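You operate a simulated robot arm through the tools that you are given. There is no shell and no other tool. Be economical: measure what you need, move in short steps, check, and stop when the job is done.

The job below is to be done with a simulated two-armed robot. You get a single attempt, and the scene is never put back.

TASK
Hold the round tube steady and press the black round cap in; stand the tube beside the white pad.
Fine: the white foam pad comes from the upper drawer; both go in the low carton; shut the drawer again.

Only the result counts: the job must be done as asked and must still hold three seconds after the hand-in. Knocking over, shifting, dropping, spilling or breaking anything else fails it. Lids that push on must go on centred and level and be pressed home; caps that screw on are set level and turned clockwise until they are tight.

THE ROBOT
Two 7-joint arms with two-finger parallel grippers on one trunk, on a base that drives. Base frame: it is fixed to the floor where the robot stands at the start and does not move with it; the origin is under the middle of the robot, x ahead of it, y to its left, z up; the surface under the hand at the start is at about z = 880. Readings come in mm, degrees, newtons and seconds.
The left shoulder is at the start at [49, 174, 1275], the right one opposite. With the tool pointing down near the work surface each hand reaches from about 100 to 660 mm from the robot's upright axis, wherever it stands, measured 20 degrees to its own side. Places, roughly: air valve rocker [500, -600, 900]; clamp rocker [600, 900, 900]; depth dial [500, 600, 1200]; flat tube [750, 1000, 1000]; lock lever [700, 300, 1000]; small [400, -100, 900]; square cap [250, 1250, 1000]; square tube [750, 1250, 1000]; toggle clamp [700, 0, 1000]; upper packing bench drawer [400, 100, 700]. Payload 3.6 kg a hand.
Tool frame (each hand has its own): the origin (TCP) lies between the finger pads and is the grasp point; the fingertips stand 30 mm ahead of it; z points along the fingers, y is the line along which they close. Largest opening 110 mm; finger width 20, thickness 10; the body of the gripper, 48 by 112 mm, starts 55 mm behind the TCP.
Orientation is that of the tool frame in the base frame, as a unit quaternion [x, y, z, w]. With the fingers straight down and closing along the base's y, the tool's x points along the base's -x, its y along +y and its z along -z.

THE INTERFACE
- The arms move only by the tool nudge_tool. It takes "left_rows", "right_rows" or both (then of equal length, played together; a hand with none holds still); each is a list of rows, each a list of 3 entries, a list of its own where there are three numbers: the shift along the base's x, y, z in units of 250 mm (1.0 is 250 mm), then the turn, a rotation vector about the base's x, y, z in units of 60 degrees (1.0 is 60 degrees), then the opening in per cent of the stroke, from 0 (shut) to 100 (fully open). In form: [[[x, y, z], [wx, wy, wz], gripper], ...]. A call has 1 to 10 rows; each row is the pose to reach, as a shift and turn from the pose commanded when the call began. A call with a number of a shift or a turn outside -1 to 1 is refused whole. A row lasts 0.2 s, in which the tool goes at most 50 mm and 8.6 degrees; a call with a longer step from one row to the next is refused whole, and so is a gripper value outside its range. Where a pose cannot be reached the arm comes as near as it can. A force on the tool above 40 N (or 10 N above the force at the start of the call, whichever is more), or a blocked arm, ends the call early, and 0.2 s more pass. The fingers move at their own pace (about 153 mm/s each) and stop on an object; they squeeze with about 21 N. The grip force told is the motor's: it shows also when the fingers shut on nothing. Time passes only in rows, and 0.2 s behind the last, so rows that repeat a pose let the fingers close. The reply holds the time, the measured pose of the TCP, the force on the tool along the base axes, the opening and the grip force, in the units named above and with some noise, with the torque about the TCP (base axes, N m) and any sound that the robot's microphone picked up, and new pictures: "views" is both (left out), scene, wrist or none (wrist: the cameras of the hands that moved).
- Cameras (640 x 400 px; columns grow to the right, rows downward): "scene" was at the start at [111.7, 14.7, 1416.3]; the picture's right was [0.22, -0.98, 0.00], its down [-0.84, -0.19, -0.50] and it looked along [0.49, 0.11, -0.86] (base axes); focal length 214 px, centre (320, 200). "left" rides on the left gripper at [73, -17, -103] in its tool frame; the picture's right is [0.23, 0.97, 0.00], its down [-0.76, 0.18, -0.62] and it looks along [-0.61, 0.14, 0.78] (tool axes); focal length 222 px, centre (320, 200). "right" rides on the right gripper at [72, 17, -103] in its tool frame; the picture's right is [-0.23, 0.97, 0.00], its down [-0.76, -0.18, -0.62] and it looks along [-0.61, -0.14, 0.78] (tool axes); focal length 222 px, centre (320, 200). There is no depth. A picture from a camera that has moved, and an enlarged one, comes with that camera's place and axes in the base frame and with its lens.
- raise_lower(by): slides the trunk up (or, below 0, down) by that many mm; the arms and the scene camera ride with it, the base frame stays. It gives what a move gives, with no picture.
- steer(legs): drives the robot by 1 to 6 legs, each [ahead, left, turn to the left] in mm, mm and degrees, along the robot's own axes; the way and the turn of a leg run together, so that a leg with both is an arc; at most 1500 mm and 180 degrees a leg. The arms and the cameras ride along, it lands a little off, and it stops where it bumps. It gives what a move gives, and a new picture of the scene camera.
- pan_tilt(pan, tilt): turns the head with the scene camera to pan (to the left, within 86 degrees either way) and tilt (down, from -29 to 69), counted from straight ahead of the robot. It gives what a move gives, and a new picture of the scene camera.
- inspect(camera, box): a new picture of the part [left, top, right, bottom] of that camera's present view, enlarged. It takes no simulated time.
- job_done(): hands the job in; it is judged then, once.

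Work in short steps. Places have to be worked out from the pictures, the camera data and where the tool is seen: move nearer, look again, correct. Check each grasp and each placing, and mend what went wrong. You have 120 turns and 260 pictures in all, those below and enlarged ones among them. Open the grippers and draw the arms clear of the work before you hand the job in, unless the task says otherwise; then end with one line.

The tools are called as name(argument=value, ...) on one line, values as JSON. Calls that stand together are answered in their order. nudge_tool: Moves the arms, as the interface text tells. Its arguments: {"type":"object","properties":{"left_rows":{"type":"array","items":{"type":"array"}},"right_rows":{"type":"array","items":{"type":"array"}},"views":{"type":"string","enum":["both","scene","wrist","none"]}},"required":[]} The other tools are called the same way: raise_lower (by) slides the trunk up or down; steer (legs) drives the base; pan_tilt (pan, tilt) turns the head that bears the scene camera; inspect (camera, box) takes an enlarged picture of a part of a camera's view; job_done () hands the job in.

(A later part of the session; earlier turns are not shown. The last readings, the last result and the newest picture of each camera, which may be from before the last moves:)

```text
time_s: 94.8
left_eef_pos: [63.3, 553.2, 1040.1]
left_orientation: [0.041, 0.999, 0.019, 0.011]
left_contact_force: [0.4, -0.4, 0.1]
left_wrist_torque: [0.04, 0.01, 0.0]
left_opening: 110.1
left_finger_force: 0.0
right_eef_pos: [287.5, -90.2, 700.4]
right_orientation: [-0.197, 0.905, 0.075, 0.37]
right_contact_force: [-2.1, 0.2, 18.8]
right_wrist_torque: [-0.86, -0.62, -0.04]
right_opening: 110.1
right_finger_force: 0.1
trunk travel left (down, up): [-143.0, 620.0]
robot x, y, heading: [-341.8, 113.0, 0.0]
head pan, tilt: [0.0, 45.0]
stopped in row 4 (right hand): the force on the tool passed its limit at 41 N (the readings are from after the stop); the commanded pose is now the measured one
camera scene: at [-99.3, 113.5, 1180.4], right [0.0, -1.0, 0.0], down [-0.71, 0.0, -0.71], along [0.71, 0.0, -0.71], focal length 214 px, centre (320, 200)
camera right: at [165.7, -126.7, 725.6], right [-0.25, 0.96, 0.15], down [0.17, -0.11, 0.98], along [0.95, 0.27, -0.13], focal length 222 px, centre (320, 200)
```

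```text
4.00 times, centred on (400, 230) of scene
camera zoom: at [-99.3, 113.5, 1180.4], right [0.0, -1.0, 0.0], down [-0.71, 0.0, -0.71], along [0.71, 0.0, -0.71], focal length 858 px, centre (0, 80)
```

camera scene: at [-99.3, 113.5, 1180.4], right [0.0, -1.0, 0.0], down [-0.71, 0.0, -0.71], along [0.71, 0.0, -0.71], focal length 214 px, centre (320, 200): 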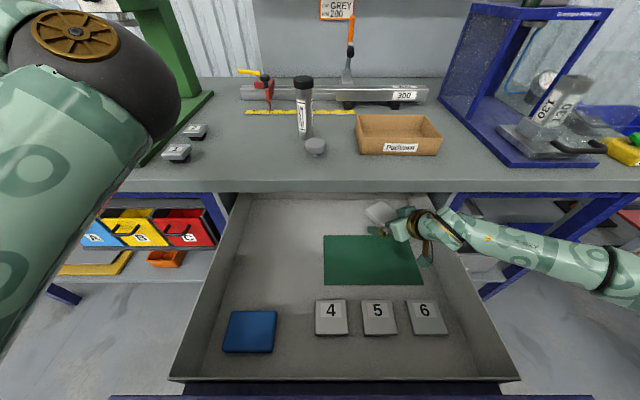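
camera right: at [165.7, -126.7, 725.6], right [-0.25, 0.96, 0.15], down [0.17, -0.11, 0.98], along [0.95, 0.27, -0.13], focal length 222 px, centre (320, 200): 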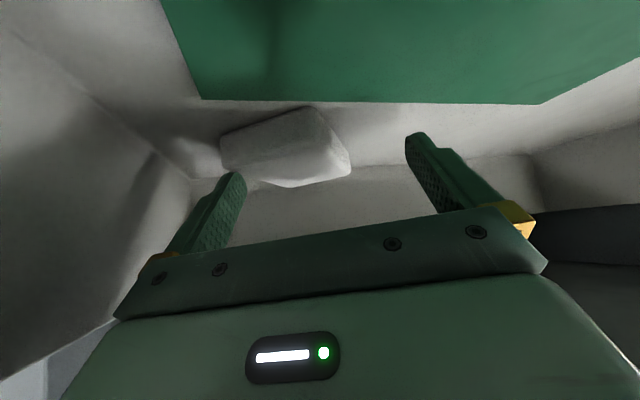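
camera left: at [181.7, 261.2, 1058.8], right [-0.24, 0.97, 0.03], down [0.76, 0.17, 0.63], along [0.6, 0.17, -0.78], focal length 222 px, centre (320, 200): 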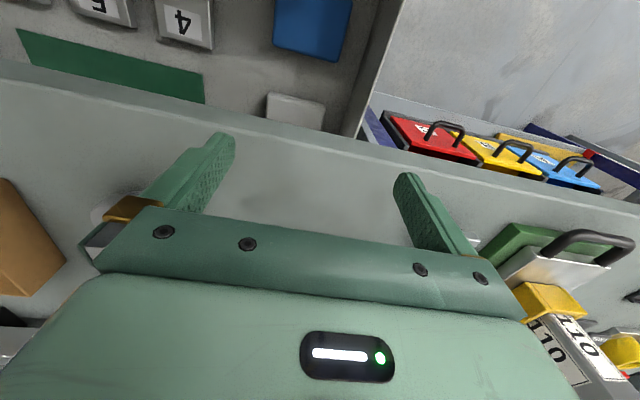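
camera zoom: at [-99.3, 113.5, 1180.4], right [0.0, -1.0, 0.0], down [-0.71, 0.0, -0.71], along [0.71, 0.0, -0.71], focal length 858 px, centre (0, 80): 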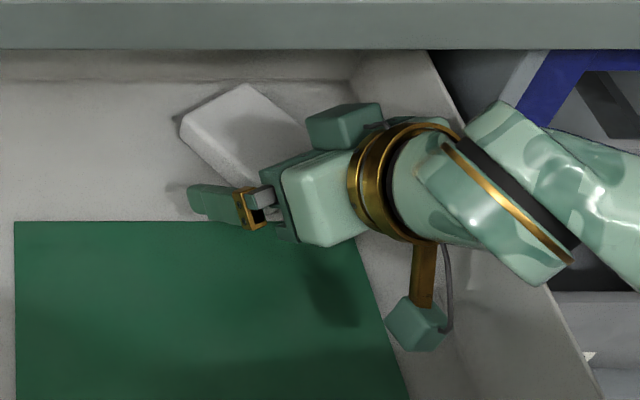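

Now it's clear: the pad's long (98 mm) face is turned ~34° and the right finger sits on its corner because the hand yaw is 24° and it is ~25 mm off to the left. I lift, yaw +10° and recentre to about [310, −112, 722].

nudge_tool(right_rows=[[[0, 0, 0.06], [0, 0, 0], 100], [[0.03, -0.03, 0.09], [0, 0, 0.06], 100], [[0.06, -0.06, 0.09], [0, 0, 0.12], 100], [[0.09, -0.088, 0.09], [0, 0, 0.17], 100]], views="wrist")

inspect(camera="scene", box=[320, 180, 480, 280])

```text
time_s: 95.8
left_eef_pos: [64.2, 553.7, 1040.7]
left_orientation: [0.04, 0.999, 0.019, 0.01]
left_contact_force: [0.2, -0.3, -0.4]
left_wrist_torque: [-0.01, -0.01, 0.02]
left_opening: 109.9
left_finger_force: 0.2
right_eef_pos: [307.6, -112.6, 721.3]
right_orientation: [-0.277, 0.886, 0.108, 0.357]
right_contact_force: [-0.8, 2.3, 1.2]
right_wrist_torque: [-0.1, -0.01, -0.06]
right_opening: 108.6
right_finger_force: 0.0
trunk travel left (down, up): [-143.0, 620.0]
robot x, y, heading: [-337.2, 115.6, -0.0]
head pan, tilt: [0.0, 45.0]
camera right: at [194.9, -169.7, 746.5], right [-0.42, 0.9, 0.15], down [0.19, -0.07, 0.98], along [0.89, 0.44, -0.14], focal length 222 px, centre (320, 200)
```

right: 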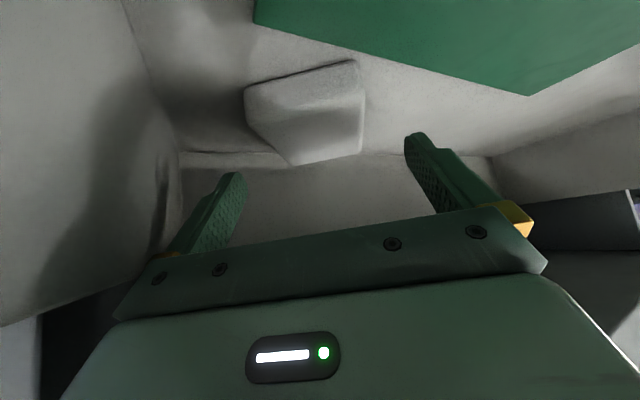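

```text
4.00 times, centred on (400, 230) of scene
camera zoom: at [-99.0, 113.7, 1180.8], right [0.0, -1.0, 0.0], down [-0.71, 0.0, -0.71], along [0.71, 0.0, -0.71], focal length 858 px, centre (0, 80)
```

zoom: 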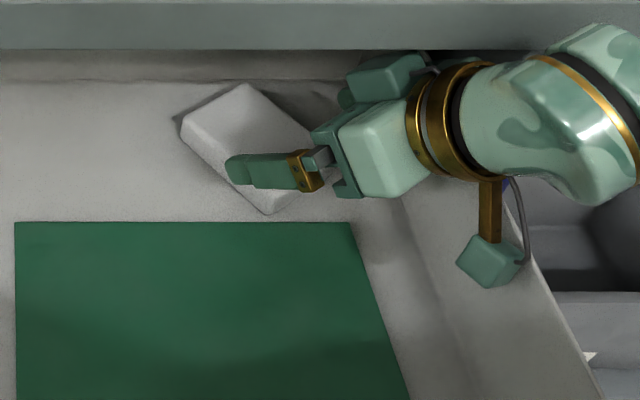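

The scene view now resolves it: pad centre ≈ [340, −86], long axis yaw ≈31° (98 mm along my approach, ~72 mm across). The hand is nearly in line, so I advance and descend to [331, −91, 674].

nudge_tool(right_rows=[[[0.0, 0.03, -0.05], [0, 0, -0.02], 100], [[0.04, 0.06, -0.1], [0, 0, -0.04], 100], [[0.09, 0.085, -0.15], [0, 0, -0.05], 100], [[0.094, 0.086, -0.188], [0, 0, -0.05], 100]], views="wrist")

inspect(camera="scene", box=[320, 180, 480, 280])

```text
time_s: 96.8
left_eef_pos: [63.0, 552.9, 1041.0]
left_orientation: [0.04, 0.999, 0.02, 0.011]
left_contact_force: [-0.3, 0.0, -1.3]
left_wrist_torque: [0.0, 0.02, 0.01]
left_opening: 109.8
left_finger_force: 0.1
right_eef_pos: [331.6, -91.8, 677.1]
right_orientation: [-0.251, 0.891, 0.099, 0.364]
right_contact_force: [0.0, -2.9, 10.5]
right_wrist_torque: [0.49, 0.19, -0.01]
right_opening: 109.2
right_finger_force: 0.1
trunk travel left (down, up): [-143.0, 620.0]
robot x, y, heading: [-338.6, 115.8, 0.2]
head pan, tilt: [0.0, 45.0]
camera right: at [216.0, -142.3, 701.1], right [-0.37, 0.92, 0.15], down [0.18, -0.09, 0.98], along [0.91, 0.39, -0.14], focal length 222 px, centre (320, 200)
```

right: 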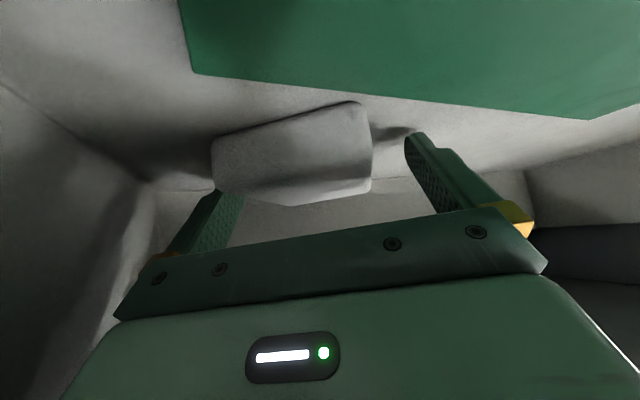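

```text
4.00 times, centred on (400, 230) of scene
camera zoom: at [-99.9, 113.3, 1181.2], right [0.0, -1.0, 0.0], down [-0.71, 0.0, -0.71], along [0.71, 0.0, -0.71], focal length 858 px, centre (0, 80)
```

zoom: 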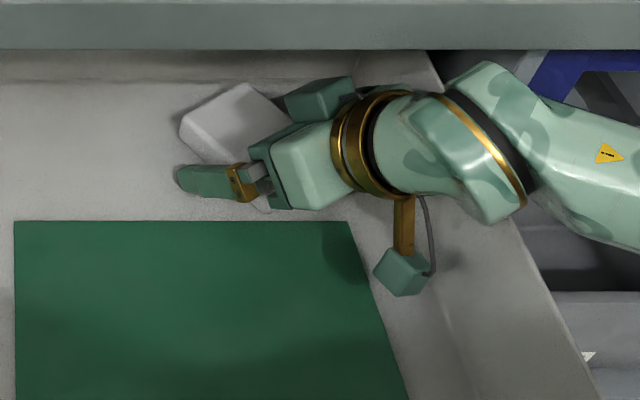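

The pad lies between the fingers; the left tip just touches the floor. I raise 3 mm and close.

nudge_tool(right_rows=[[[0, 0, 0.012], [0, 0, 0], 90], [[0, 0, 0.012], [0, 0, 0], 70], [[0, 0, 0.012], [0, 0, 0], 40], [[0, 0, 0.012], [0, 0, 0], 40]], views="wrist")

inspect(camera="scene", box=[320, 180, 480, 280])

```text
time_s: 97.8
left_eef_pos: [63.5, 552.8, 1040.3]
left_orientation: [0.04, 0.999, 0.019, 0.01]
left_contact_force: [-0.7, -0.2, 0.1]
left_wrist_torque: [-0.03, 0.0, 0.01]
left_opening: 110.1
left_finger_force: 0.1
right_eef_pos: [329.8, -91.2, 676.4]
right_orientation: [-0.253, 0.892, 0.098, 0.361]
right_contact_force: [-1.0, 1.4, 1.0]
right_wrist_torque: [0.09, 0.05, -0.03]
right_opening: 73.5
right_finger_force: 20.7
trunk travel left (down, up): [-143.0, 620.0]
robot x, y, heading: [-336.0, 112.8, -0.2]
head pan, tilt: [0.0, 45.0]
camera right: at [215.5, -142.4, 701.9], right [-0.37, 0.92, 0.15], down [0.19, -0.08, 0.98], along [0.91, 0.39, -0.14], focal length 222 px, centre (320, 200)
```

right: 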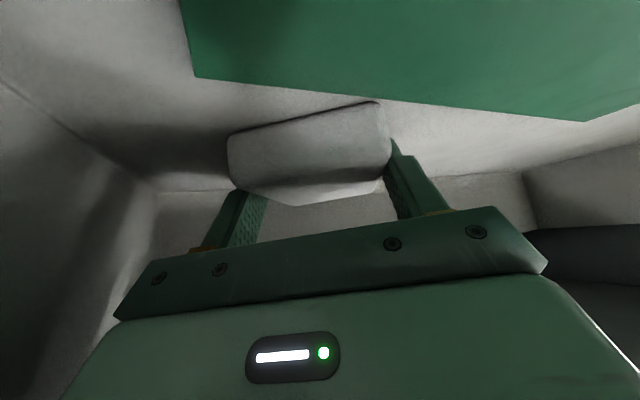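

```text
4.00 times, centred on (400, 230) of scene
camera zoom: at [-98.8, 113.4, 1180.7], right [0.0, -1.0, 0.0], down [-0.71, 0.0, -0.71], along [0.71, 0.0, -0.71], focal length 858 px, centre (0, 80)
```

zoom: 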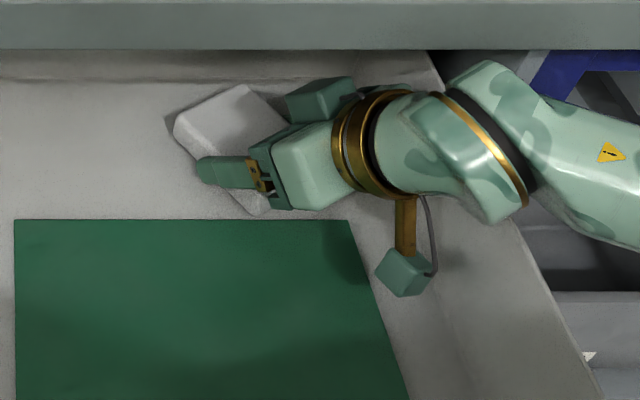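

The pad is firmly gripped (73.5 mm). I draw it out from under the bench with a small lift, then raise it.

nudge_tool(right_rows=[[[-0.08, 0.01, 0.06], [0, 0, 0], 40], [[-0.22, 0.03, 0.09], [0, 0, 0], 40], [[-0.38, 0.05, 0.11], [0, 0, 0], 40], [[-0.54, 0.08, 0.14], [0, 0, 0], 40], [[-0.64, 0.1, 0.26], [0, 0, 0], 40], [[-0.66, 0.1, 0.42], [0, 0, 0], 40]], views="both")

```text
time_s: 99.2
left_eef_pos: [64.3, 552.3, 1038.9]
left_orientation: [0.039, 0.999, 0.02, 0.011]
left_contact_force: [-0.1, -0.7, -0.2]
left_wrist_torque: [-0.02, 0.0, -0.03]
left_opening: 109.8
left_finger_force: 0.1
right_eef_pos: [165.8, -65.1, 782.4]
right_orientation: [-0.252, 0.893, 0.098, 0.36]
right_contact_force: [0.0, 0.1, -0.3]
right_wrist_torque: [0.0, 0.04, -0.02]
right_opening: 73.7
right_finger_force: 20.9
right hand out of reach, approached as far as the arm can: row 4, 5
trunk travel left (down, up): [-143.0, 620.0]
robot x, y, heading: [-336.5, 112.9, -0.3]
head pan, tilt: [0.0, 45.0]
camera scene: at [-98.0, 113.9, 1180.5], right [0.0, -1.0, 0.0], down [-0.71, 0.0, -0.71], along [0.71, 0.0, -0.71], focal length 214 px, centre (320, 200)
camera right: at [51.3, -117.5, 806.7], right [-0.37, 0.92, 0.15], down [0.19, -0.08, 0.98], along [0.91, 0.39, -0.14], focal length 222 px, centre (320, 200)
```

scene: 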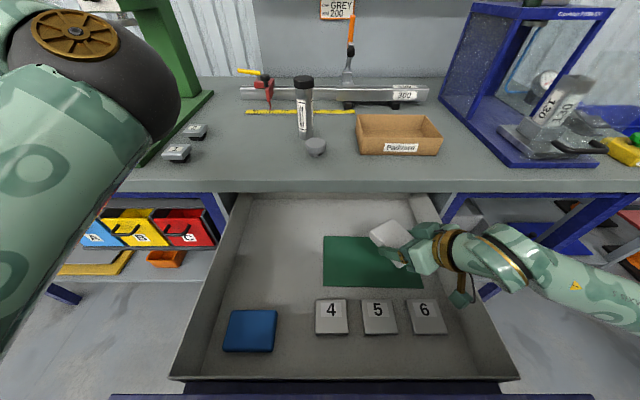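
right: 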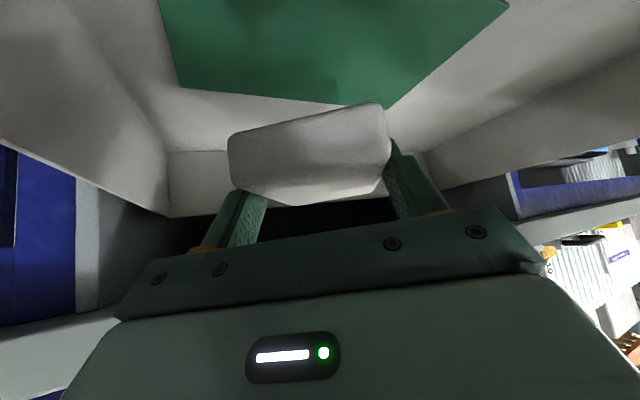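

The pad is out in the open. To close the drawer I'll use the left hand; first raise the right hand with the pad by arm, and draw the left hand inward.

nudge_tool(right_rows=[[[0, -0.02, 0.14], [0, 0, 0], 40], [[0, -0.05, 0.28], [0, 0, 0], 40], [[0, -0.1, 0.42], [0, 0, 0], 40], [[0, -0.15, 0.56], [0, 0, 0], 40], [[0, -0.2, 0.7], [0, 0, 0], 40], [[0, -0.25, 0.84], [0, 0, 0], 40]], left_rows=[[[0.04, -0.1, 0], [0, 0, -0.03], 0], [[0.08, -0.2, 0], [0, 0, -0.06], 0], [[0.12, -0.3, 0], [0, 0, -0.08], 0], [[0.16, -0.4, 0], [0, 0, -0.08], 0], [[0.2, -0.5, -0.05], [0, 0, -0.08], 0], [[0.2, -0.6, -0.1], [0, 0, -0.08], 0]], views="scene")

```text
time_s: 100.6
left_eef_pos: [115.5, 505.8, 1031.0]
left_orientation: [0.082, 0.996, 0.019, 0.012]
left_contact_force: [-0.2, 0.2, -0.3]
left_wrist_torque: [-0.01, -0.02, 0.01]
left_opening: 0.0
left_finger_force: 20.9
left hand out of reach, approached as far as the arm can: row 3, 4, 5, 6
right_eef_pos: [164.9, -129.0, 992.5]
right_orientation: [-0.252, 0.893, 0.099, 0.359]
right_contact_force: [0.2, -0.1, -0.3]
right_wrist_torque: [-0.01, 0.02, -0.02]
right_opening: 73.6
right_finger_force: 20.9
trunk travel left (down, up): [-143.0, 620.0]
robot x, y, heading: [-335.7, 116.5, 0.2]
head pan, tilt: [0.0, 45.0]
camera scene: at [-99.7, 113.5, 1181.0], right [0.0, -1.0, 0.0], down [-0.71, 0.0, -0.71], along [0.71, 0.0, -0.71], focal length 214 px, centre (320, 200)
```

scene: 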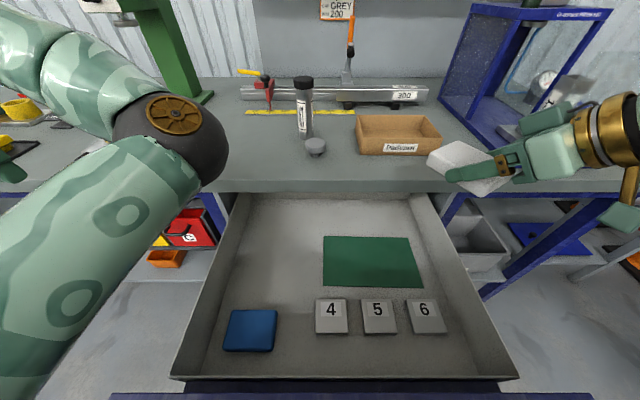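

Pad is held safely above the bench. Now I lower the left hand (fingers shut) to z≈830 here, left of the drawer, and bring the right hand inward a bit.

nudge_tool(left_rows=[[[0, 0, -0.12], [0, 0, 0], 0], [[0, 0, -0.24], [0, 0, 0], 0], [[0, 0, -0.36], [0, 0, 0], 0], [[0, 0, -0.48], [0, 0, 0], 0], [[0, 0, -0.6], [0, 0, 0], 0], [[0, 0, -0.72], [0, 0, 0], 0], [[0, 0, -0.82], [0, 0, 0], 0]], right_rows=[[[0, 0.05, 0.02], [0, 0, 0], 40], [[0, 0.12, 0.04], [0, 0, 0], 40], [[0, 0.19, 0.06], [0, 0, 0], 40], [[0, 0.26, 0.08], [0, 0, 0], 40], [[0, 0.33, 0.1], [0, 0, 0], 40], [[0, 0.4, 0.12], [0, 0, 0], 40], [[0, 0.4, 0.12], [0, 0, 0], 40]], views="scene")

```text
time_s: 102.2
left_eef_pos: [117.2, 508.2, 819.2]
left_orientation: [0.081, 0.996, 0.02, 0.012]
left_contact_force: [0.2, -0.1, 0.4]
left_wrist_torque: [-0.01, 0.01, -0.01]
left_opening: 0.0
left_finger_force: 21.0
left hand out of reach, approached as far as the arm can: row 4
right_eef_pos: [164.2, -28.7, 1023.0]
right_orientation: [-0.252, 0.893, 0.097, 0.361]
right_contact_force: [-0.9, 0.1, -0.3]
right_wrist_torque: [-0.01, 0.05, -0.03]
right_opening: 73.6
right_finger_force: 21.1
trunk travel left (down, up): [-143.0, 620.0]
robot x, y, heading: [-340.4, 113.3, 0.3]
head pan, tilt: [0.0, 45.0]
camera scene: at [-98.7, 113.3, 1180.7], right [0.0, -1.0, 0.0], down [-0.71, 0.0, -0.71], along [0.71, 0.0, -0.71], focal length 214 px, centre (320, 200)
```

scene: 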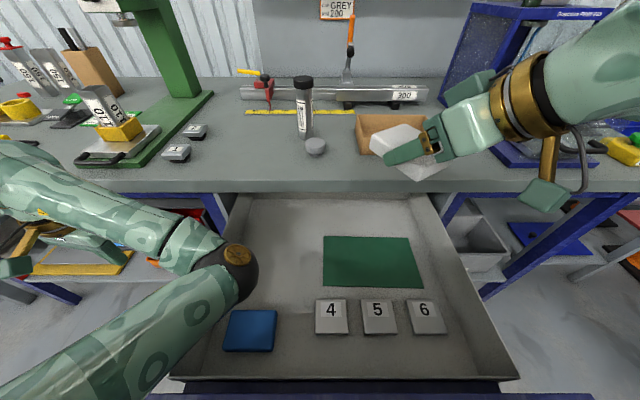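

Left hand reached z≈819. I raise it to 830 (so its body will clear the bench top), bring the right hand further inward, and then back off and shift right to stand in front of the drawer's left part.

nudge_tool(left_rows=[[[0, 0, 0.02], [0, 0, 0], 0], [[0, 0, 0.044], [0, 0, 0], 0], [[0, 0, 0.044], [0, 0, 0], 0]], right_rows=[[[-0.05, 0.12, 0], [0, 0, 0], 40], [[-0.1, 0.24, 0], [0, 0, 0], 40], [[-0.12, 0.36, 0], [0, 0, 0], 40]], views="none")

steer(legs=[[-300, 0, 0], [0, -205, 0]])

```text
time_s: 103.0
left_eef_pos: [116.5, 510.5, 831.1]
left_orientation: [0.081, 0.996, 0.019, 0.011]
left_contact_force: [0.0, 0.4, -0.4]
left_wrist_torque: [0.05, -0.02, 0.01]
left_opening: 0.0
left_finger_force: 20.8
right_eef_pos: [135.2, 64.6, 1022.3]
right_orientation: [-0.251, 0.893, 0.098, 0.361]
right_contact_force: [-1.0, -0.4, 0.3]
right_wrist_torque: [-0.03, -0.01, 0.0]
right_opening: 73.4
right_finger_force: 20.9
trunk travel left (down, up): [-143.0, 620.0]
robot x, y, heading: [-339.3, 111.0, -0.2]
head pan, tilt: [0.0, 45.0]
```

```text
time_s: 104.8
left_eef_pos: [-111.3, 523.4, 897.0]
left_orientation: [0.134, 0.976, 0.033, 0.169]
left_contact_force: [1.7, -1.8, 0.4]
left_wrist_torque: [-0.01, 0.17, 0.01]
left_opening: 0.3
left_finger_force: 21.6
right_eef_pos: [-219.1, 80.4, 1063.0]
right_orientation: [-0.167, 0.889, 0.048, 0.423]
right_contact_force: [1.9, 0.2, -2.0]
right_wrist_torque: [0.02, 0.01, 0.07]
right_opening: 73.8
right_finger_force: 21.2
trunk travel left (down, up): [-143.0, 620.0]
robot x, y, heading: [-586.1, 201.4, -9.5]
head pan, tilt: [0.0, 45.0]
stopped in leg 1: the robot was blocked; the commanded pose is now the measured one
camera scene: at [-346.7, 162.2, 1180.4], right [-0.12, -0.99, 0.0], down [-0.7, 0.08, -0.71], along [0.7, -0.08, -0.71], focal length 214 px, centre (320, 200)
```

scene: 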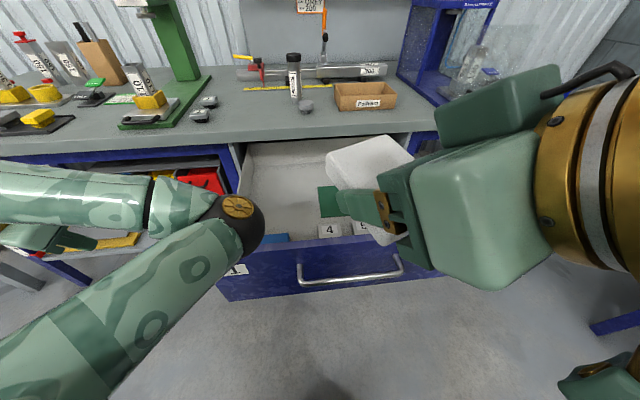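

The base was blocked: the left elbow is low behind the drawer's front panel and caught on it. I raise the trunk 120 mm to free it.

raise_lower(by=120)

steer(legs=[[-60, 0, 9.5]])

```text
time_s: 106.3
left_eef_pos: [-135.3, 528.2, 1057.3]
left_orientation: [0.135, 0.964, 0.028, 0.225]
left_contact_force: [0.1, -1.1, -0.7]
left_wrist_torque: [0.0, 0.01, -0.02]
left_opening: 0.0
left_finger_force: 20.7
right_eef_pos: [-210.4, 78.2, 1172.8]
right_orientation: [-0.172, 0.892, 0.047, 0.416]
right_contact_force: [0.7, -1.0, -0.5]
right_wrist_torque: [-0.02, 0.0, 0.03]
right_opening: 73.7
right_finger_force: 21.6
trunk travel left (down, up): [-263.0, 500.0]
robot x, y, heading: [-582.8, 196.4, -9.6]
head pan, tilt: [0.0, 45.0]
```

```text
time_s: 107.4
left_eef_pos: [-257.9, 601.6, 1057.1]
left_orientation: [0.056, 0.972, 0.046, 0.223]
left_contact_force: [-0.4, -0.1, -0.2]
left_wrist_torque: [-0.03, -0.01, -0.01]
left_opening: 0.0
left_finger_force: 20.7
right_eef_pos: [-256.9, 147.1, 1174.5]
right_orientation: [-0.245, 0.874, 0.081, 0.411]
right_contact_force: [-1.3, 0.1, -0.4]
right_wrist_torque: [0.01, -0.02, -0.03]
right_opening: 73.6
right_finger_force: 21.3
trunk travel left (down, up): [-263.0, 500.0]
robot x, y, heading: [-642.6, 202.8, 0.0]
head pan, tilt: [0.0, 45.0]
camera scene: at [-468.1, 204.5, 1306.3], right [0.0, -1.0, 0.0], down [-0.71, 0.0, -0.71], along [0.71, 0.0, -0.71], focal length 214 px, centre (320, 200)
```

scene: 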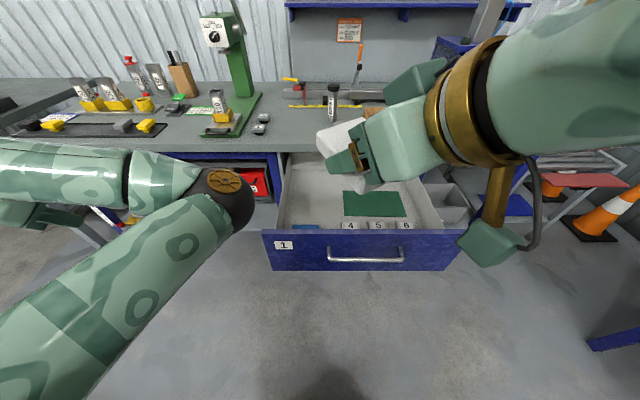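

Free again. New plan: place the pad in the carton first, reaching over the open drawer with the tilted right hand (same reach as in the drawer), then close the drawer with the right hand. I raise the trunk and drive to about [−245, 110].

raise_lower(by=130)

steer(legs=[[0, -93, 0], [395, 0, 0]])

```text
time_s: 108.9
left_eef_pos: [-286.3, 601.7, 1220.6]
left_orientation: [0.053, 0.958, 0.05, 0.276]
left_contact_force: [-1.0, -0.3, 0.7]
left_wrist_torque: [-0.01, 0.03, 0.03]
left_opening: 0.0
left_finger_force: 21.2
right_eef_pos: [-255.5, 146.4, 1303.0]
right_orientation: [-0.245, 0.875, 0.081, 0.41]
right_contact_force: [0.2, -0.3, 0.0]
right_wrist_torque: [0.03, -0.02, -0.02]
right_opening: 73.8
right_finger_force: 21.2
trunk travel left (down, up): [-393.0, 370.0]
robot x, y, heading: [-643.4, 202.4, 0.2]
head pan, tilt: [0.0, 45.0]
```

```text
time_s: 112.1
left_eef_pos: [107.7, 513.0, 1220.1]
left_orientation: [0.048, 0.959, 0.051, 0.275]
left_contact_force: [-0.4, -0.1, 0.3]
left_wrist_torque: [0.01, 0.03, -0.01]
left_opening: 0.1
left_finger_force: 20.9
right_eef_pos: [140.8, 59.0, 1303.8]
right_orientation: [-0.249, 0.873, 0.083, 0.41]
right_contact_force: [0.5, -0.8, -0.3]
right_wrist_torque: [-0.01, 0.02, 0.01]
right_opening: 73.6
right_finger_force: 21.2
trunk travel left (down, up): [-393.0, 370.0]
robot x, y, heading: [-247.6, 111.7, 0.7]
head pan, tilt: [0.0, 45.0]
camera scene: at [-119.8, 114.5, 1438.4], right [0.01, -1.0, 0.0], down [-0.71, -0.01, -0.71], along [0.71, 0.01, -0.71], focal length 214 px, centre (320, 200)
```

scene: 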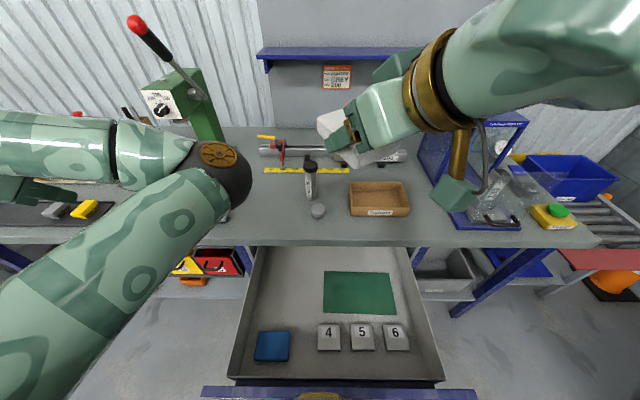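

I enlarge the carton to fix its corners.

inspect(camera="scene", box=[290, 140, 450, 240])

```text
4.00 times, centred on (370, 190) of scene
camera zoom: at [-119.8, 114.5, 1438.4], right [0.01, -1.0, 0.0], down [-0.71, -0.01, -0.71], along [0.71, 0.01, -0.71], focal length 858 px, centre (120, 240)
```

zoom: 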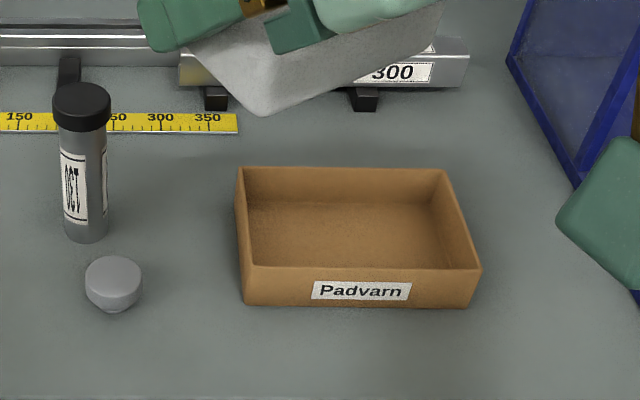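

Carton: x 361–487, y −173 to 18, rim z≈926. I'll put the pad in its right part (centre ≈ [424, −112]) with the long side along x. First part of the move, turning the hand straight.

nudge_tool(right_rows=[[[0.1, -0.06, -0.08], [0.005, 0.017, -0.085], 40], [[0.2, -0.13, -0.16], [0.011, 0.034, -0.17], 40], [[0.3, -0.2, -0.25], [0.016, 0.052, -0.255], 40], [[0.4, -0.27, -0.34], [0.021, 0.069, -0.34], 40], [[0.5, -0.34, -0.43], [0.027, 0.086, -0.425], 40], [[0.6, -0.4, -0.52], [0.032, 0.103, -0.51], 40]], views="scene")

```text
time_s: 113.5
left_eef_pos: [107.6, 514.5, 1220.8]
left_orientation: [0.048, 0.959, 0.05, 0.274]
left_contact_force: [0.1, 0.4, 0.0]
left_wrist_torque: [-0.02, -0.01, -0.05]
left_opening: 0.2
left_finger_force: 21.1
right_eef_pos: [292.0, -42.8, 1173.2]
right_orientation: [0.003, 0.928, -0.001, 0.373]
right_contact_force: [0.2, 0.5, 0.4]
right_wrist_torque: [0.01, -0.01, -0.01]
right_opening: 73.5
right_finger_force: 21.5
trunk travel left (down, up): [-393.0, 370.0]
robot x, y, heading: [-244.8, 111.2, 0.5]
head pan, tilt: [0.0, 45.0]
camera scene: at [-119.4, 114.5, 1438.3], right [0.01, -1.0, 0.0], down [-0.71, -0.01, -0.71], along [0.71, 0.01, -0.71], focal length 214 px, centre (320, 200)
```

scene: 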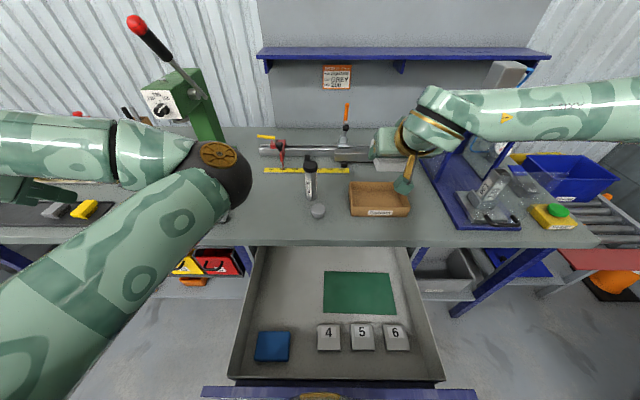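

Good posture. I continue to [412, −112, 1000] above the carton.

nudge_tool(right_rows=[[[0.1, -0.056, -0.13], [0, 0, 0], 40], [[0.2, -0.112, -0.26], [0, 0, 0], 40], [[0.3, -0.168, -0.4], [0, 0, 0], 40], [[0.4, -0.224, -0.54], [0, 0, 0], 40], [[0.48, -0.276, -0.68], [0, 0, 0], 40]], views="both")

inspect(camera="scene", box=[320, 120, 480, 220])

```text
time_s: 114.7
left_eef_pos: [104.9, 515.5, 1221.5]
left_orientation: [0.048, 0.959, 0.051, 0.276]
left_contact_force: [0.2, -0.4, 1.0]
left_wrist_torque: [-0.03, 0.01, 0.0]
left_opening: 0.1
left_finger_force: 21.2
right_eef_pos: [411.4, -112.1, 1004.3]
right_orientation: [0.001, 0.927, -0.001, 0.374]
right_contact_force: [-0.3, -0.6, -0.4]
right_wrist_torque: [0.0, -0.01, 0.0]
right_opening: 73.5
right_finger_force: 20.3
trunk travel left (down, up): [-393.0, 370.0]
robot x, y, heading: [-246.9, 114.0, 0.5]
head pan, tilt: [0.0, 45.0]
camera scene: at [-119.7, 114.1, 1438.4], right [0.01, -1.0, 0.0], down [-0.71, -0.01, -0.71], along [0.71, 0.01, -0.71], focal length 214 px, centre (320, 200)
camera right: at [287.1, -95.2, 1029.0], right [0.17, 0.97, 0.16], down [0.11, -0.18, 0.98], along [0.98, -0.14, -0.14], focal length 222 px, centre (320, 200)
```

scene: 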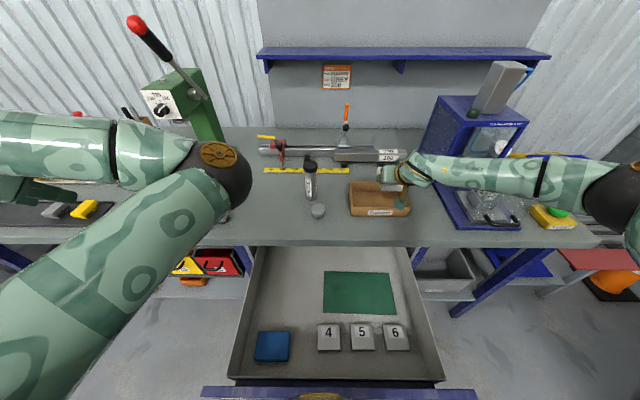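
right: 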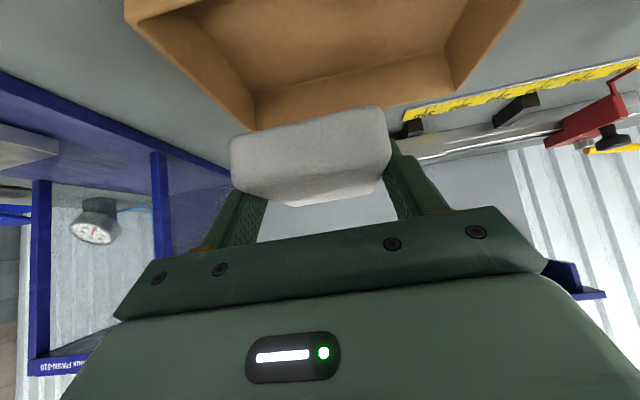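

```text
4.00 times, centred on (400, 170) of scene
camera zoom: at [-119.7, 114.1, 1438.4], right [0.01, -1.0, 0.0], down [-0.71, -0.01, -0.71], along [0.71, 0.01, -0.71], focal length 858 px, centre (0, 320)
```

zoom: 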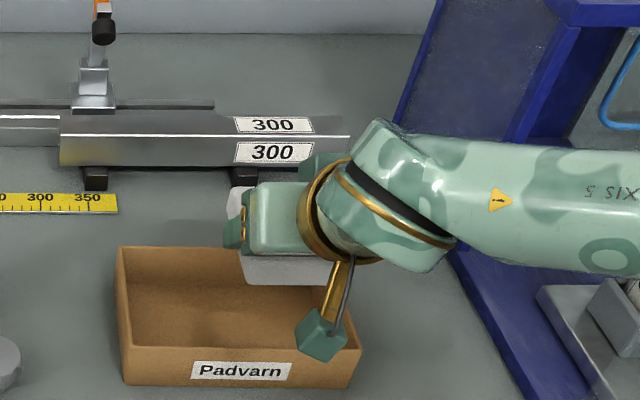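

The pad's near bottom edge is at x≈386, bottom z≈974 (TCP−30), centred at y≈−112. I shift 11 mm back and lower it into the carton.

nudge_tool(right_rows=[[[-0.044, 0, -0.08], [0, 0, 0], 40], [[-0.044, 0, -0.18], [0, 0, 0], 40], [[-0.044, 0, -0.26], [0, 0, 0], 40], [[-0.044, 0, -0.32], [0, 0, 0], 40], [[-0.044, 0, -0.34], [0, 0, 0], 40]], views="both")

inspect(camera="scene", box=[320, 140, 448, 220])

```text
time_s: 115.9
left_eef_pos: [107.0, 514.2, 1221.0]
left_orientation: [0.047, 0.958, 0.051, 0.277]
left_contact_force: [-0.2, -0.3, 0.3]
left_wrist_torque: [0.0, 0.03, 0.01]
left_opening: 0.0
left_finger_force: 21.2
right_eef_pos: [398.8, -111.2, 918.9]
right_orientation: [0.001, 0.927, -0.001, 0.374]
right_contact_force: [-0.1, 0.7, 0.3]
right_wrist_torque: [0.04, -0.01, -0.01]
right_opening: 73.6
right_finger_force: 21.2
trunk travel left (down, up): [-393.0, 370.0]
robot x, y, heading: [-247.4, 110.6, 0.6]
head pan, tilt: [0.0, 45.0]
camera scene: at [-120.5, 114.4, 1438.5], right [0.01, -1.0, 0.0], down [-0.71, -0.01, -0.71], along [0.71, 0.01, -0.71], focal length 214 px, centre (320, 200)
camera right: at [274.8, -94.4, 943.1], right [0.17, 0.97, 0.16], down [0.12, -0.18, 0.98], along [0.98, -0.15, -0.14], focal length 222 px, centre (320, 200)
```

scene: 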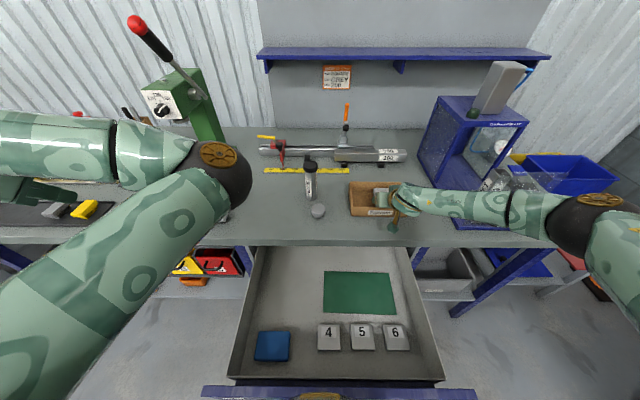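
right: 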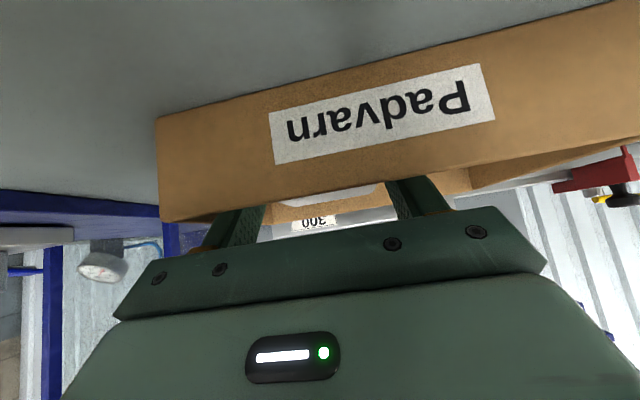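

```text
5.00 times, centred on (384, 180) of scene
camera zoom: at [-120.5, 114.4, 1438.5], right [0.01, -1.0, 0.0], down [-0.71, -0.01, -0.71], along [0.71, 0.01, -0.71], focal length 1072 px, centre (0, 300)
```

zoom: 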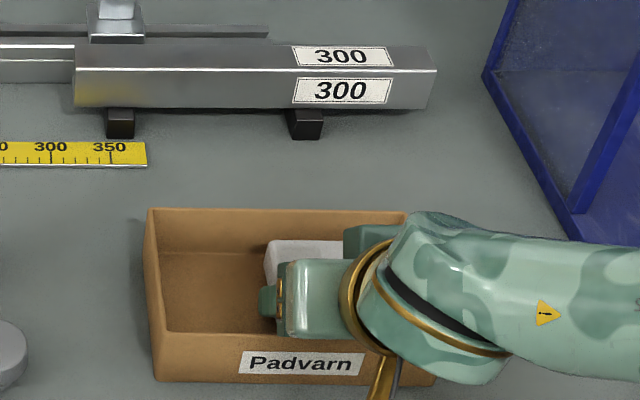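

The pad is inside the carton with room all round. I lower gently to contact.

nudge_tool(right_rows=[[[0, 0, -0.01], [0, 0, 0], 40], [[0, 0, -0.02], [0, 0, 0], 40], [[0, 0, -0.03], [0, 0, 0], 40]], views="none")

```text
time_s: 116.7
left_eef_pos: [104.8, 514.6, 1220.5]
left_orientation: [0.048, 0.958, 0.051, 0.276]
left_contact_force: [0.1, -0.1, 0.5]
left_wrist_torque: [-0.02, -0.03, 0.0]
left_opening: 0.1
left_finger_force: 20.9
right_eef_pos: [399.7, -110.7, 913.9]
right_orientation: [0.002, 0.927, -0.001, 0.376]
right_contact_force: [-1.2, -1.6, 9.7]
right_wrist_torque: [-0.03, -0.12, 0.03]
right_opening: 73.5
right_finger_force: 20.7
trunk travel left (down, up): [-393.0, 370.0]
robot x, y, heading: [-246.2, 111.2, 0.7]
head pan, tilt: [0.0, 45.0]
```

Pad is down (9.7 N). I open just enough and withdraw along the tool axis.

nudge_tool(right_rows=[[[0, 0, 0.006], [0, 0, 0], 72], [[0, 0, 0.006], [0, 0, 0], 75], [[0, 0, 0.006], [0, 0, 0], 75], [[-0.04, 0, 0.06], [0, 0, 0], 75], [[-0.12, 0, 0.18], [0, 0, 0], 75], [[-0.22, 0, 0.32], [0, 0, 0], 75], [[-0.34, 0, 0.46], [0, 0, 0], 75], [[-0.46, 0, 0.6], [0, 0, 0], 75]], views="both")

inspect(camera="scene", box=[320, 140, 448, 220])

```text
time_s: 118.5
left_eef_pos: [104.8, 514.6, 1221.8]
left_orientation: [0.049, 0.959, 0.051, 0.276]
left_contact_force: [0.5, 0.4, 0.1]
left_wrist_torque: [-0.01, -0.02, -0.03]
left_opening: 0.0
left_finger_force: 21.0
right_eef_pos: [283.0, -111.7, 1061.7]
right_orientation: [0.001, 0.927, 0.0, 0.375]
right_contact_force: [-0.4, -0.2, 0.0]
right_wrist_torque: [0.01, 0.0, -0.01]
right_opening: 82.7
right_finger_force: 0.0
trunk travel left (down, up): [-393.0, 370.0]
robot x, y, heading: [-249.6, 111.4, 0.6]
head pan, tilt: [0.0, 45.0]
camera scene: at [-121.5, 114.3, 1438.6], right [0.01, -1.0, 0.0], down [-0.71, -0.01, -0.71], along [0.71, 0.01, -0.71], focal length 214 px, centre (320, 200)
camera right: at [158.3, -94.5, 1086.2], right [0.17, 0.97, 0.16], down [0.12, -0.18, 0.98], along [0.98, -0.14, -0.14], focal length 222 px, centre (320, 200)
```

scene: 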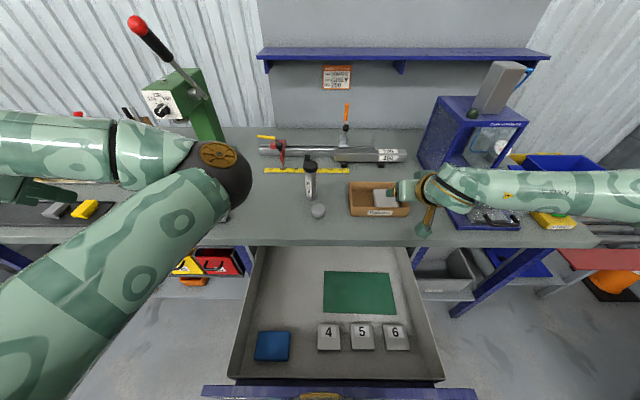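
right: 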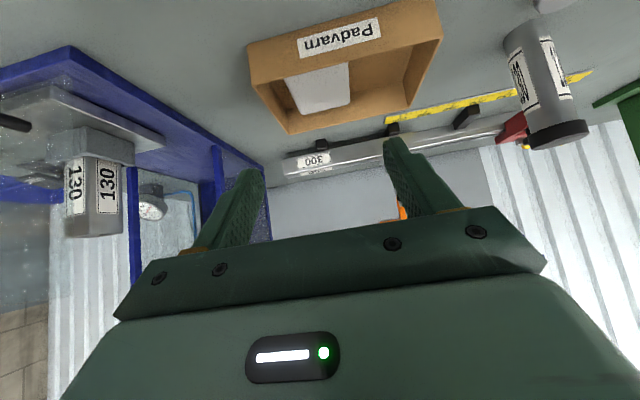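

```text
5.00 times, centred on (384, 180) of scene
camera zoom: at [-121.5, 114.3, 1438.6], right [0.01, -1.0, 0.0], down [-0.71, -0.01, -0.71], along [0.71, 0.01, -0.71], focal length 1072 px, centre (0, 300)
```

zoom: 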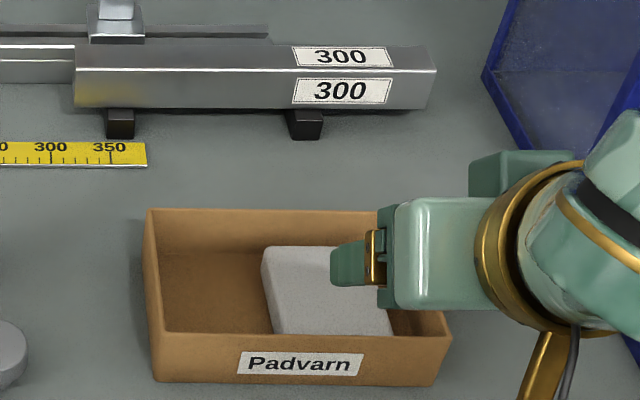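

The pad lies flat in the carton's right part. Next the tube: I shift the base left 90 mm and bring the tilted right hand to a pre-grasp in front of the tube.

steer(legs=[[0, 90, 0]])

nudge_tool(right_rows=[[[0.06, 0.12, 0], [0, 0, 0], 75], [[0.12, 0.26, 0], [0, 0, 0], 75], [[0.18, 0.4, -0.05], [0, 0, 0], 75], [[0.25, 0.54, -0.12], [0, 0, 0], 75], [[0.32, 0.66, -0.2], [0, 0, 0], 75], [[0.344, 0.696, -0.27], [0, 0, 0], 75]], views="both")

```text
time_s: 119.6
left_eef_pos: [106.2, 603.8, 1221.3]
left_orientation: [0.049, 0.959, 0.05, 0.276]
left_contact_force: [0.9, 0.7, 0.6]
left_wrist_torque: [0.0, -0.02, -0.01]
left_opening: 0.0
left_finger_force: 20.8
right_eef_pos: [281.4, -21.6, 1061.7]
right_orientation: [0.002, 0.927, -0.001, 0.375]
right_contact_force: [-0.1, 0.6, 0.3]
right_wrist_torque: [0.0, -0.01, -0.04]
right_opening: 82.7
right_finger_force: 0.0
trunk travel left (down, up): [-393.0, 370.0]
robot x, y, heading: [-248.4, 202.7, 0.8]
head pan, tilt: [0.0, 45.0]
camera scene: at [-121.2, 204.4, 1438.4], right [0.01, -1.0, 0.0], down [-0.71, -0.01, -0.71], along [0.71, 0.01, -0.71], focal length 214 px, centre (320, 200)
```

scene: 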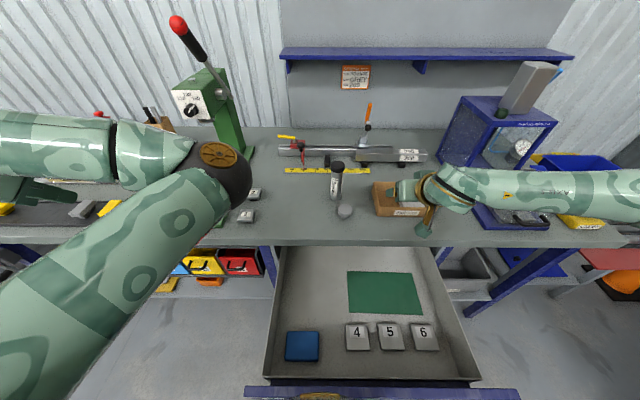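

```text
time_s: 121.0
left_eef_pos: [106.5, 602.2, 1220.5]
left_orientation: [0.048, 0.959, 0.051, 0.276]
left_contact_force: [1.8, -0.6, 0.3]
left_wrist_torque: [-0.01, -0.01, 0.01]
left_opening: 0.0
left_finger_force: 20.5
right_eef_pos: [369.6, 151.9, 993.5]
right_orientation: [0.003, 0.927, -0.002, 0.374]
right_contact_force: [-0.7, -0.2, -1.1]
right_wrist_torque: [0.0, -0.02, 0.01]
right_opening: 82.6
right_finger_force: 0.0
trunk travel left (down, up): [-393.0, 370.0]
robot x, y, heading: [-245.1, 201.8, 0.4]
head pan, tilt: [0.0, 45.0]
camera scene: at [-121.0, 203.0, 1438.4], right [0.01, -1.0, 0.0], down [-0.71, -0.01, -0.71], along [0.71, 0.01, -0.71], focal length 214 px, centre (320, 200)
camera right: at [244.6, 168.5, 1018.1], right [0.17, 0.97, 0.16], down [0.12, -0.18, 0.98], along [0.98, -0.15, -0.14], focal length 222 px, centre (320, 200)
```

scene: 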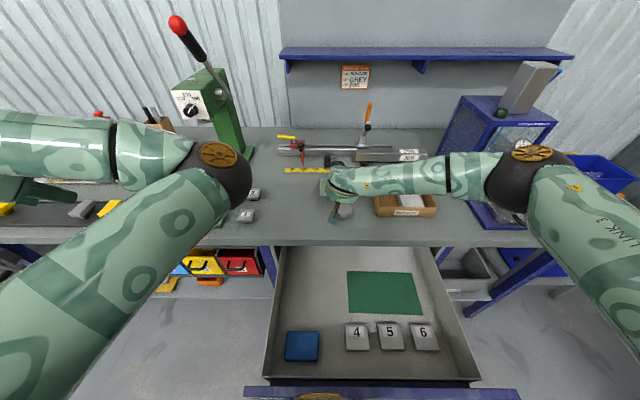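
right: 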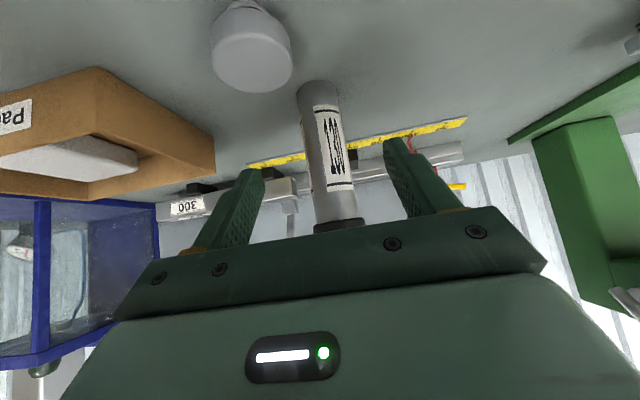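

The tube is centred between the fingers. I advance along the tool axis and then close on it.

nudge_tool(right_rows=[[[0.09, -0.003, -0.095], [0, 0, 0], 75], [[0.18, -0.006, -0.19], [0, 0, 0], 75], [[0.274, -0.008, -0.285], [0, 0, 0], 75], [[0.274, -0.008, -0.285], [0, 0, 0], 75]], views="wrist")

inspect(camera="scene", box=[290, 140, 450, 240])

```text
time_s: 122.0
left_eef_pos: [106.4, 602.4, 1221.4]
left_orientation: [0.049, 0.958, 0.051, 0.277]
left_contact_force: [-0.6, 0.0, -0.6]
left_wrist_torque: [-0.02, -0.01, 0.0]
left_opening: 0.1
left_finger_force: 20.9
right_eef_pos: [436.9, 148.7, 921.1]
right_orientation: [0.003, 0.928, -0.001, 0.374]
right_contact_force: [-1.0, 0.0, -0.7]
right_wrist_torque: [0.0, 0.02, 0.0]
right_opening: 82.4
right_finger_force: 0.1
trunk travel left (down, up): [-393.0, 370.0]
robot x, y, heading: [-245.8, 201.2, 0.7]
head pan, tilt: [0.0, 45.0]
camera right: at [312.5, 165.0, 947.0], right [0.17, 0.97, 0.16], down [0.12, -0.18, 0.98], along [0.98, -0.15, -0.14], focal length 222 px, centre (320, 200)
```

right: 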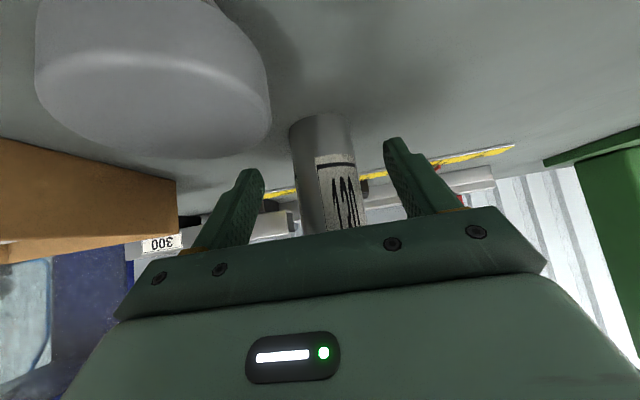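

```text
4.00 times, centred on (370, 190) of scene
camera zoom: at [-121.6, 202.5, 1438.5], right [0.01, -1.0, 0.0], down [-0.71, -0.01, -0.71], along [0.71, 0.01, -0.71], focal length 858 px, centre (120, 240)
```

zoom: 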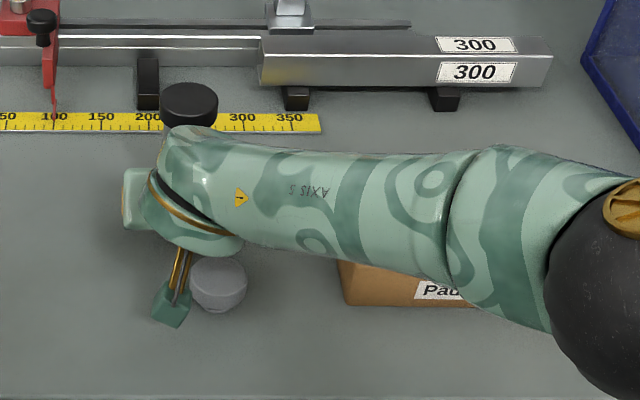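

Tube is within the fingers and nothing touches. Close and check.

nudge_tool(right_rows=[[[0, 0, 0], [0, 0, 0], 50], [[0, 0, 0], [0, 0, 0], 25], [[0, 0, 0], [0, 0, 0], 25], [[0, 0, 0.04], [0, 0, 0], 25], [[0, 0, 0.16], [0, 0, 0], 25], [[0, 0, 0.3], [0, 0, 0], 25]], views="both")

```text
time_s: 123.4
left_eef_pos: [106.1, 602.7, 1221.8]
left_orientation: [0.048, 0.959, 0.051, 0.276]
left_contact_force: [-0.1, -0.2, 0.0]
left_wrist_torque: [0.01, 0.0, -0.02]
left_opening: 0.1
left_finger_force: 20.7
right_eef_pos: [437.2, 148.9, 998.0]
right_orientation: [0.001, 0.928, -0.001, 0.374]
right_contact_force: [0.1, 0.3, -1.6]
right_wrist_torque: [-0.03, 0.01, 0.0]
right_opening: 39.6
right_finger_force: 20.7
trunk travel left (down, up): [-393.0, 370.0]
robot x, y, heading: [-250.4, 199.5, 0.7]
head pan, tilt: [0.0, 45.0]
camera scene: at [-121.5, 203.1, 1438.5], right [0.01, -1.0, 0.0], down [-0.71, -0.01, -0.71], along [0.71, 0.01, -0.71], focal length 214 px, centre (320, 200)
camera right: at [312.0, 165.2, 1022.5], right [0.17, 0.97, 0.16], down [0.12, -0.18, 0.98], along [0.98, -0.15, -0.14], focal length 222 px, centre (320, 200)
```

scene: 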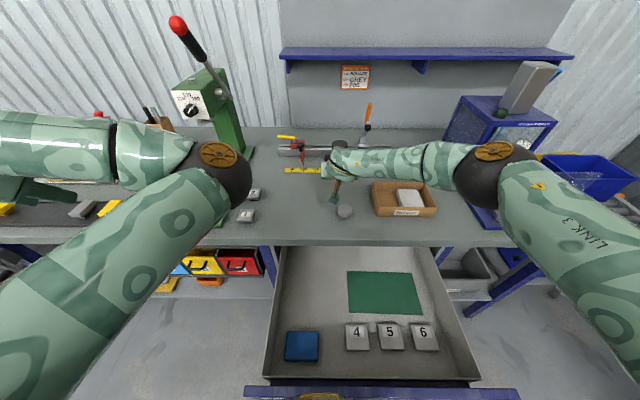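
right: 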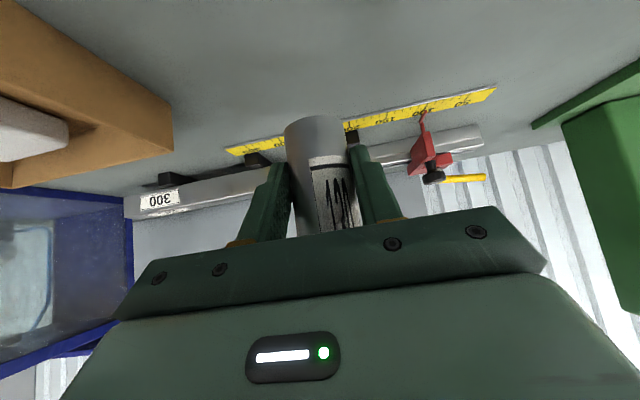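

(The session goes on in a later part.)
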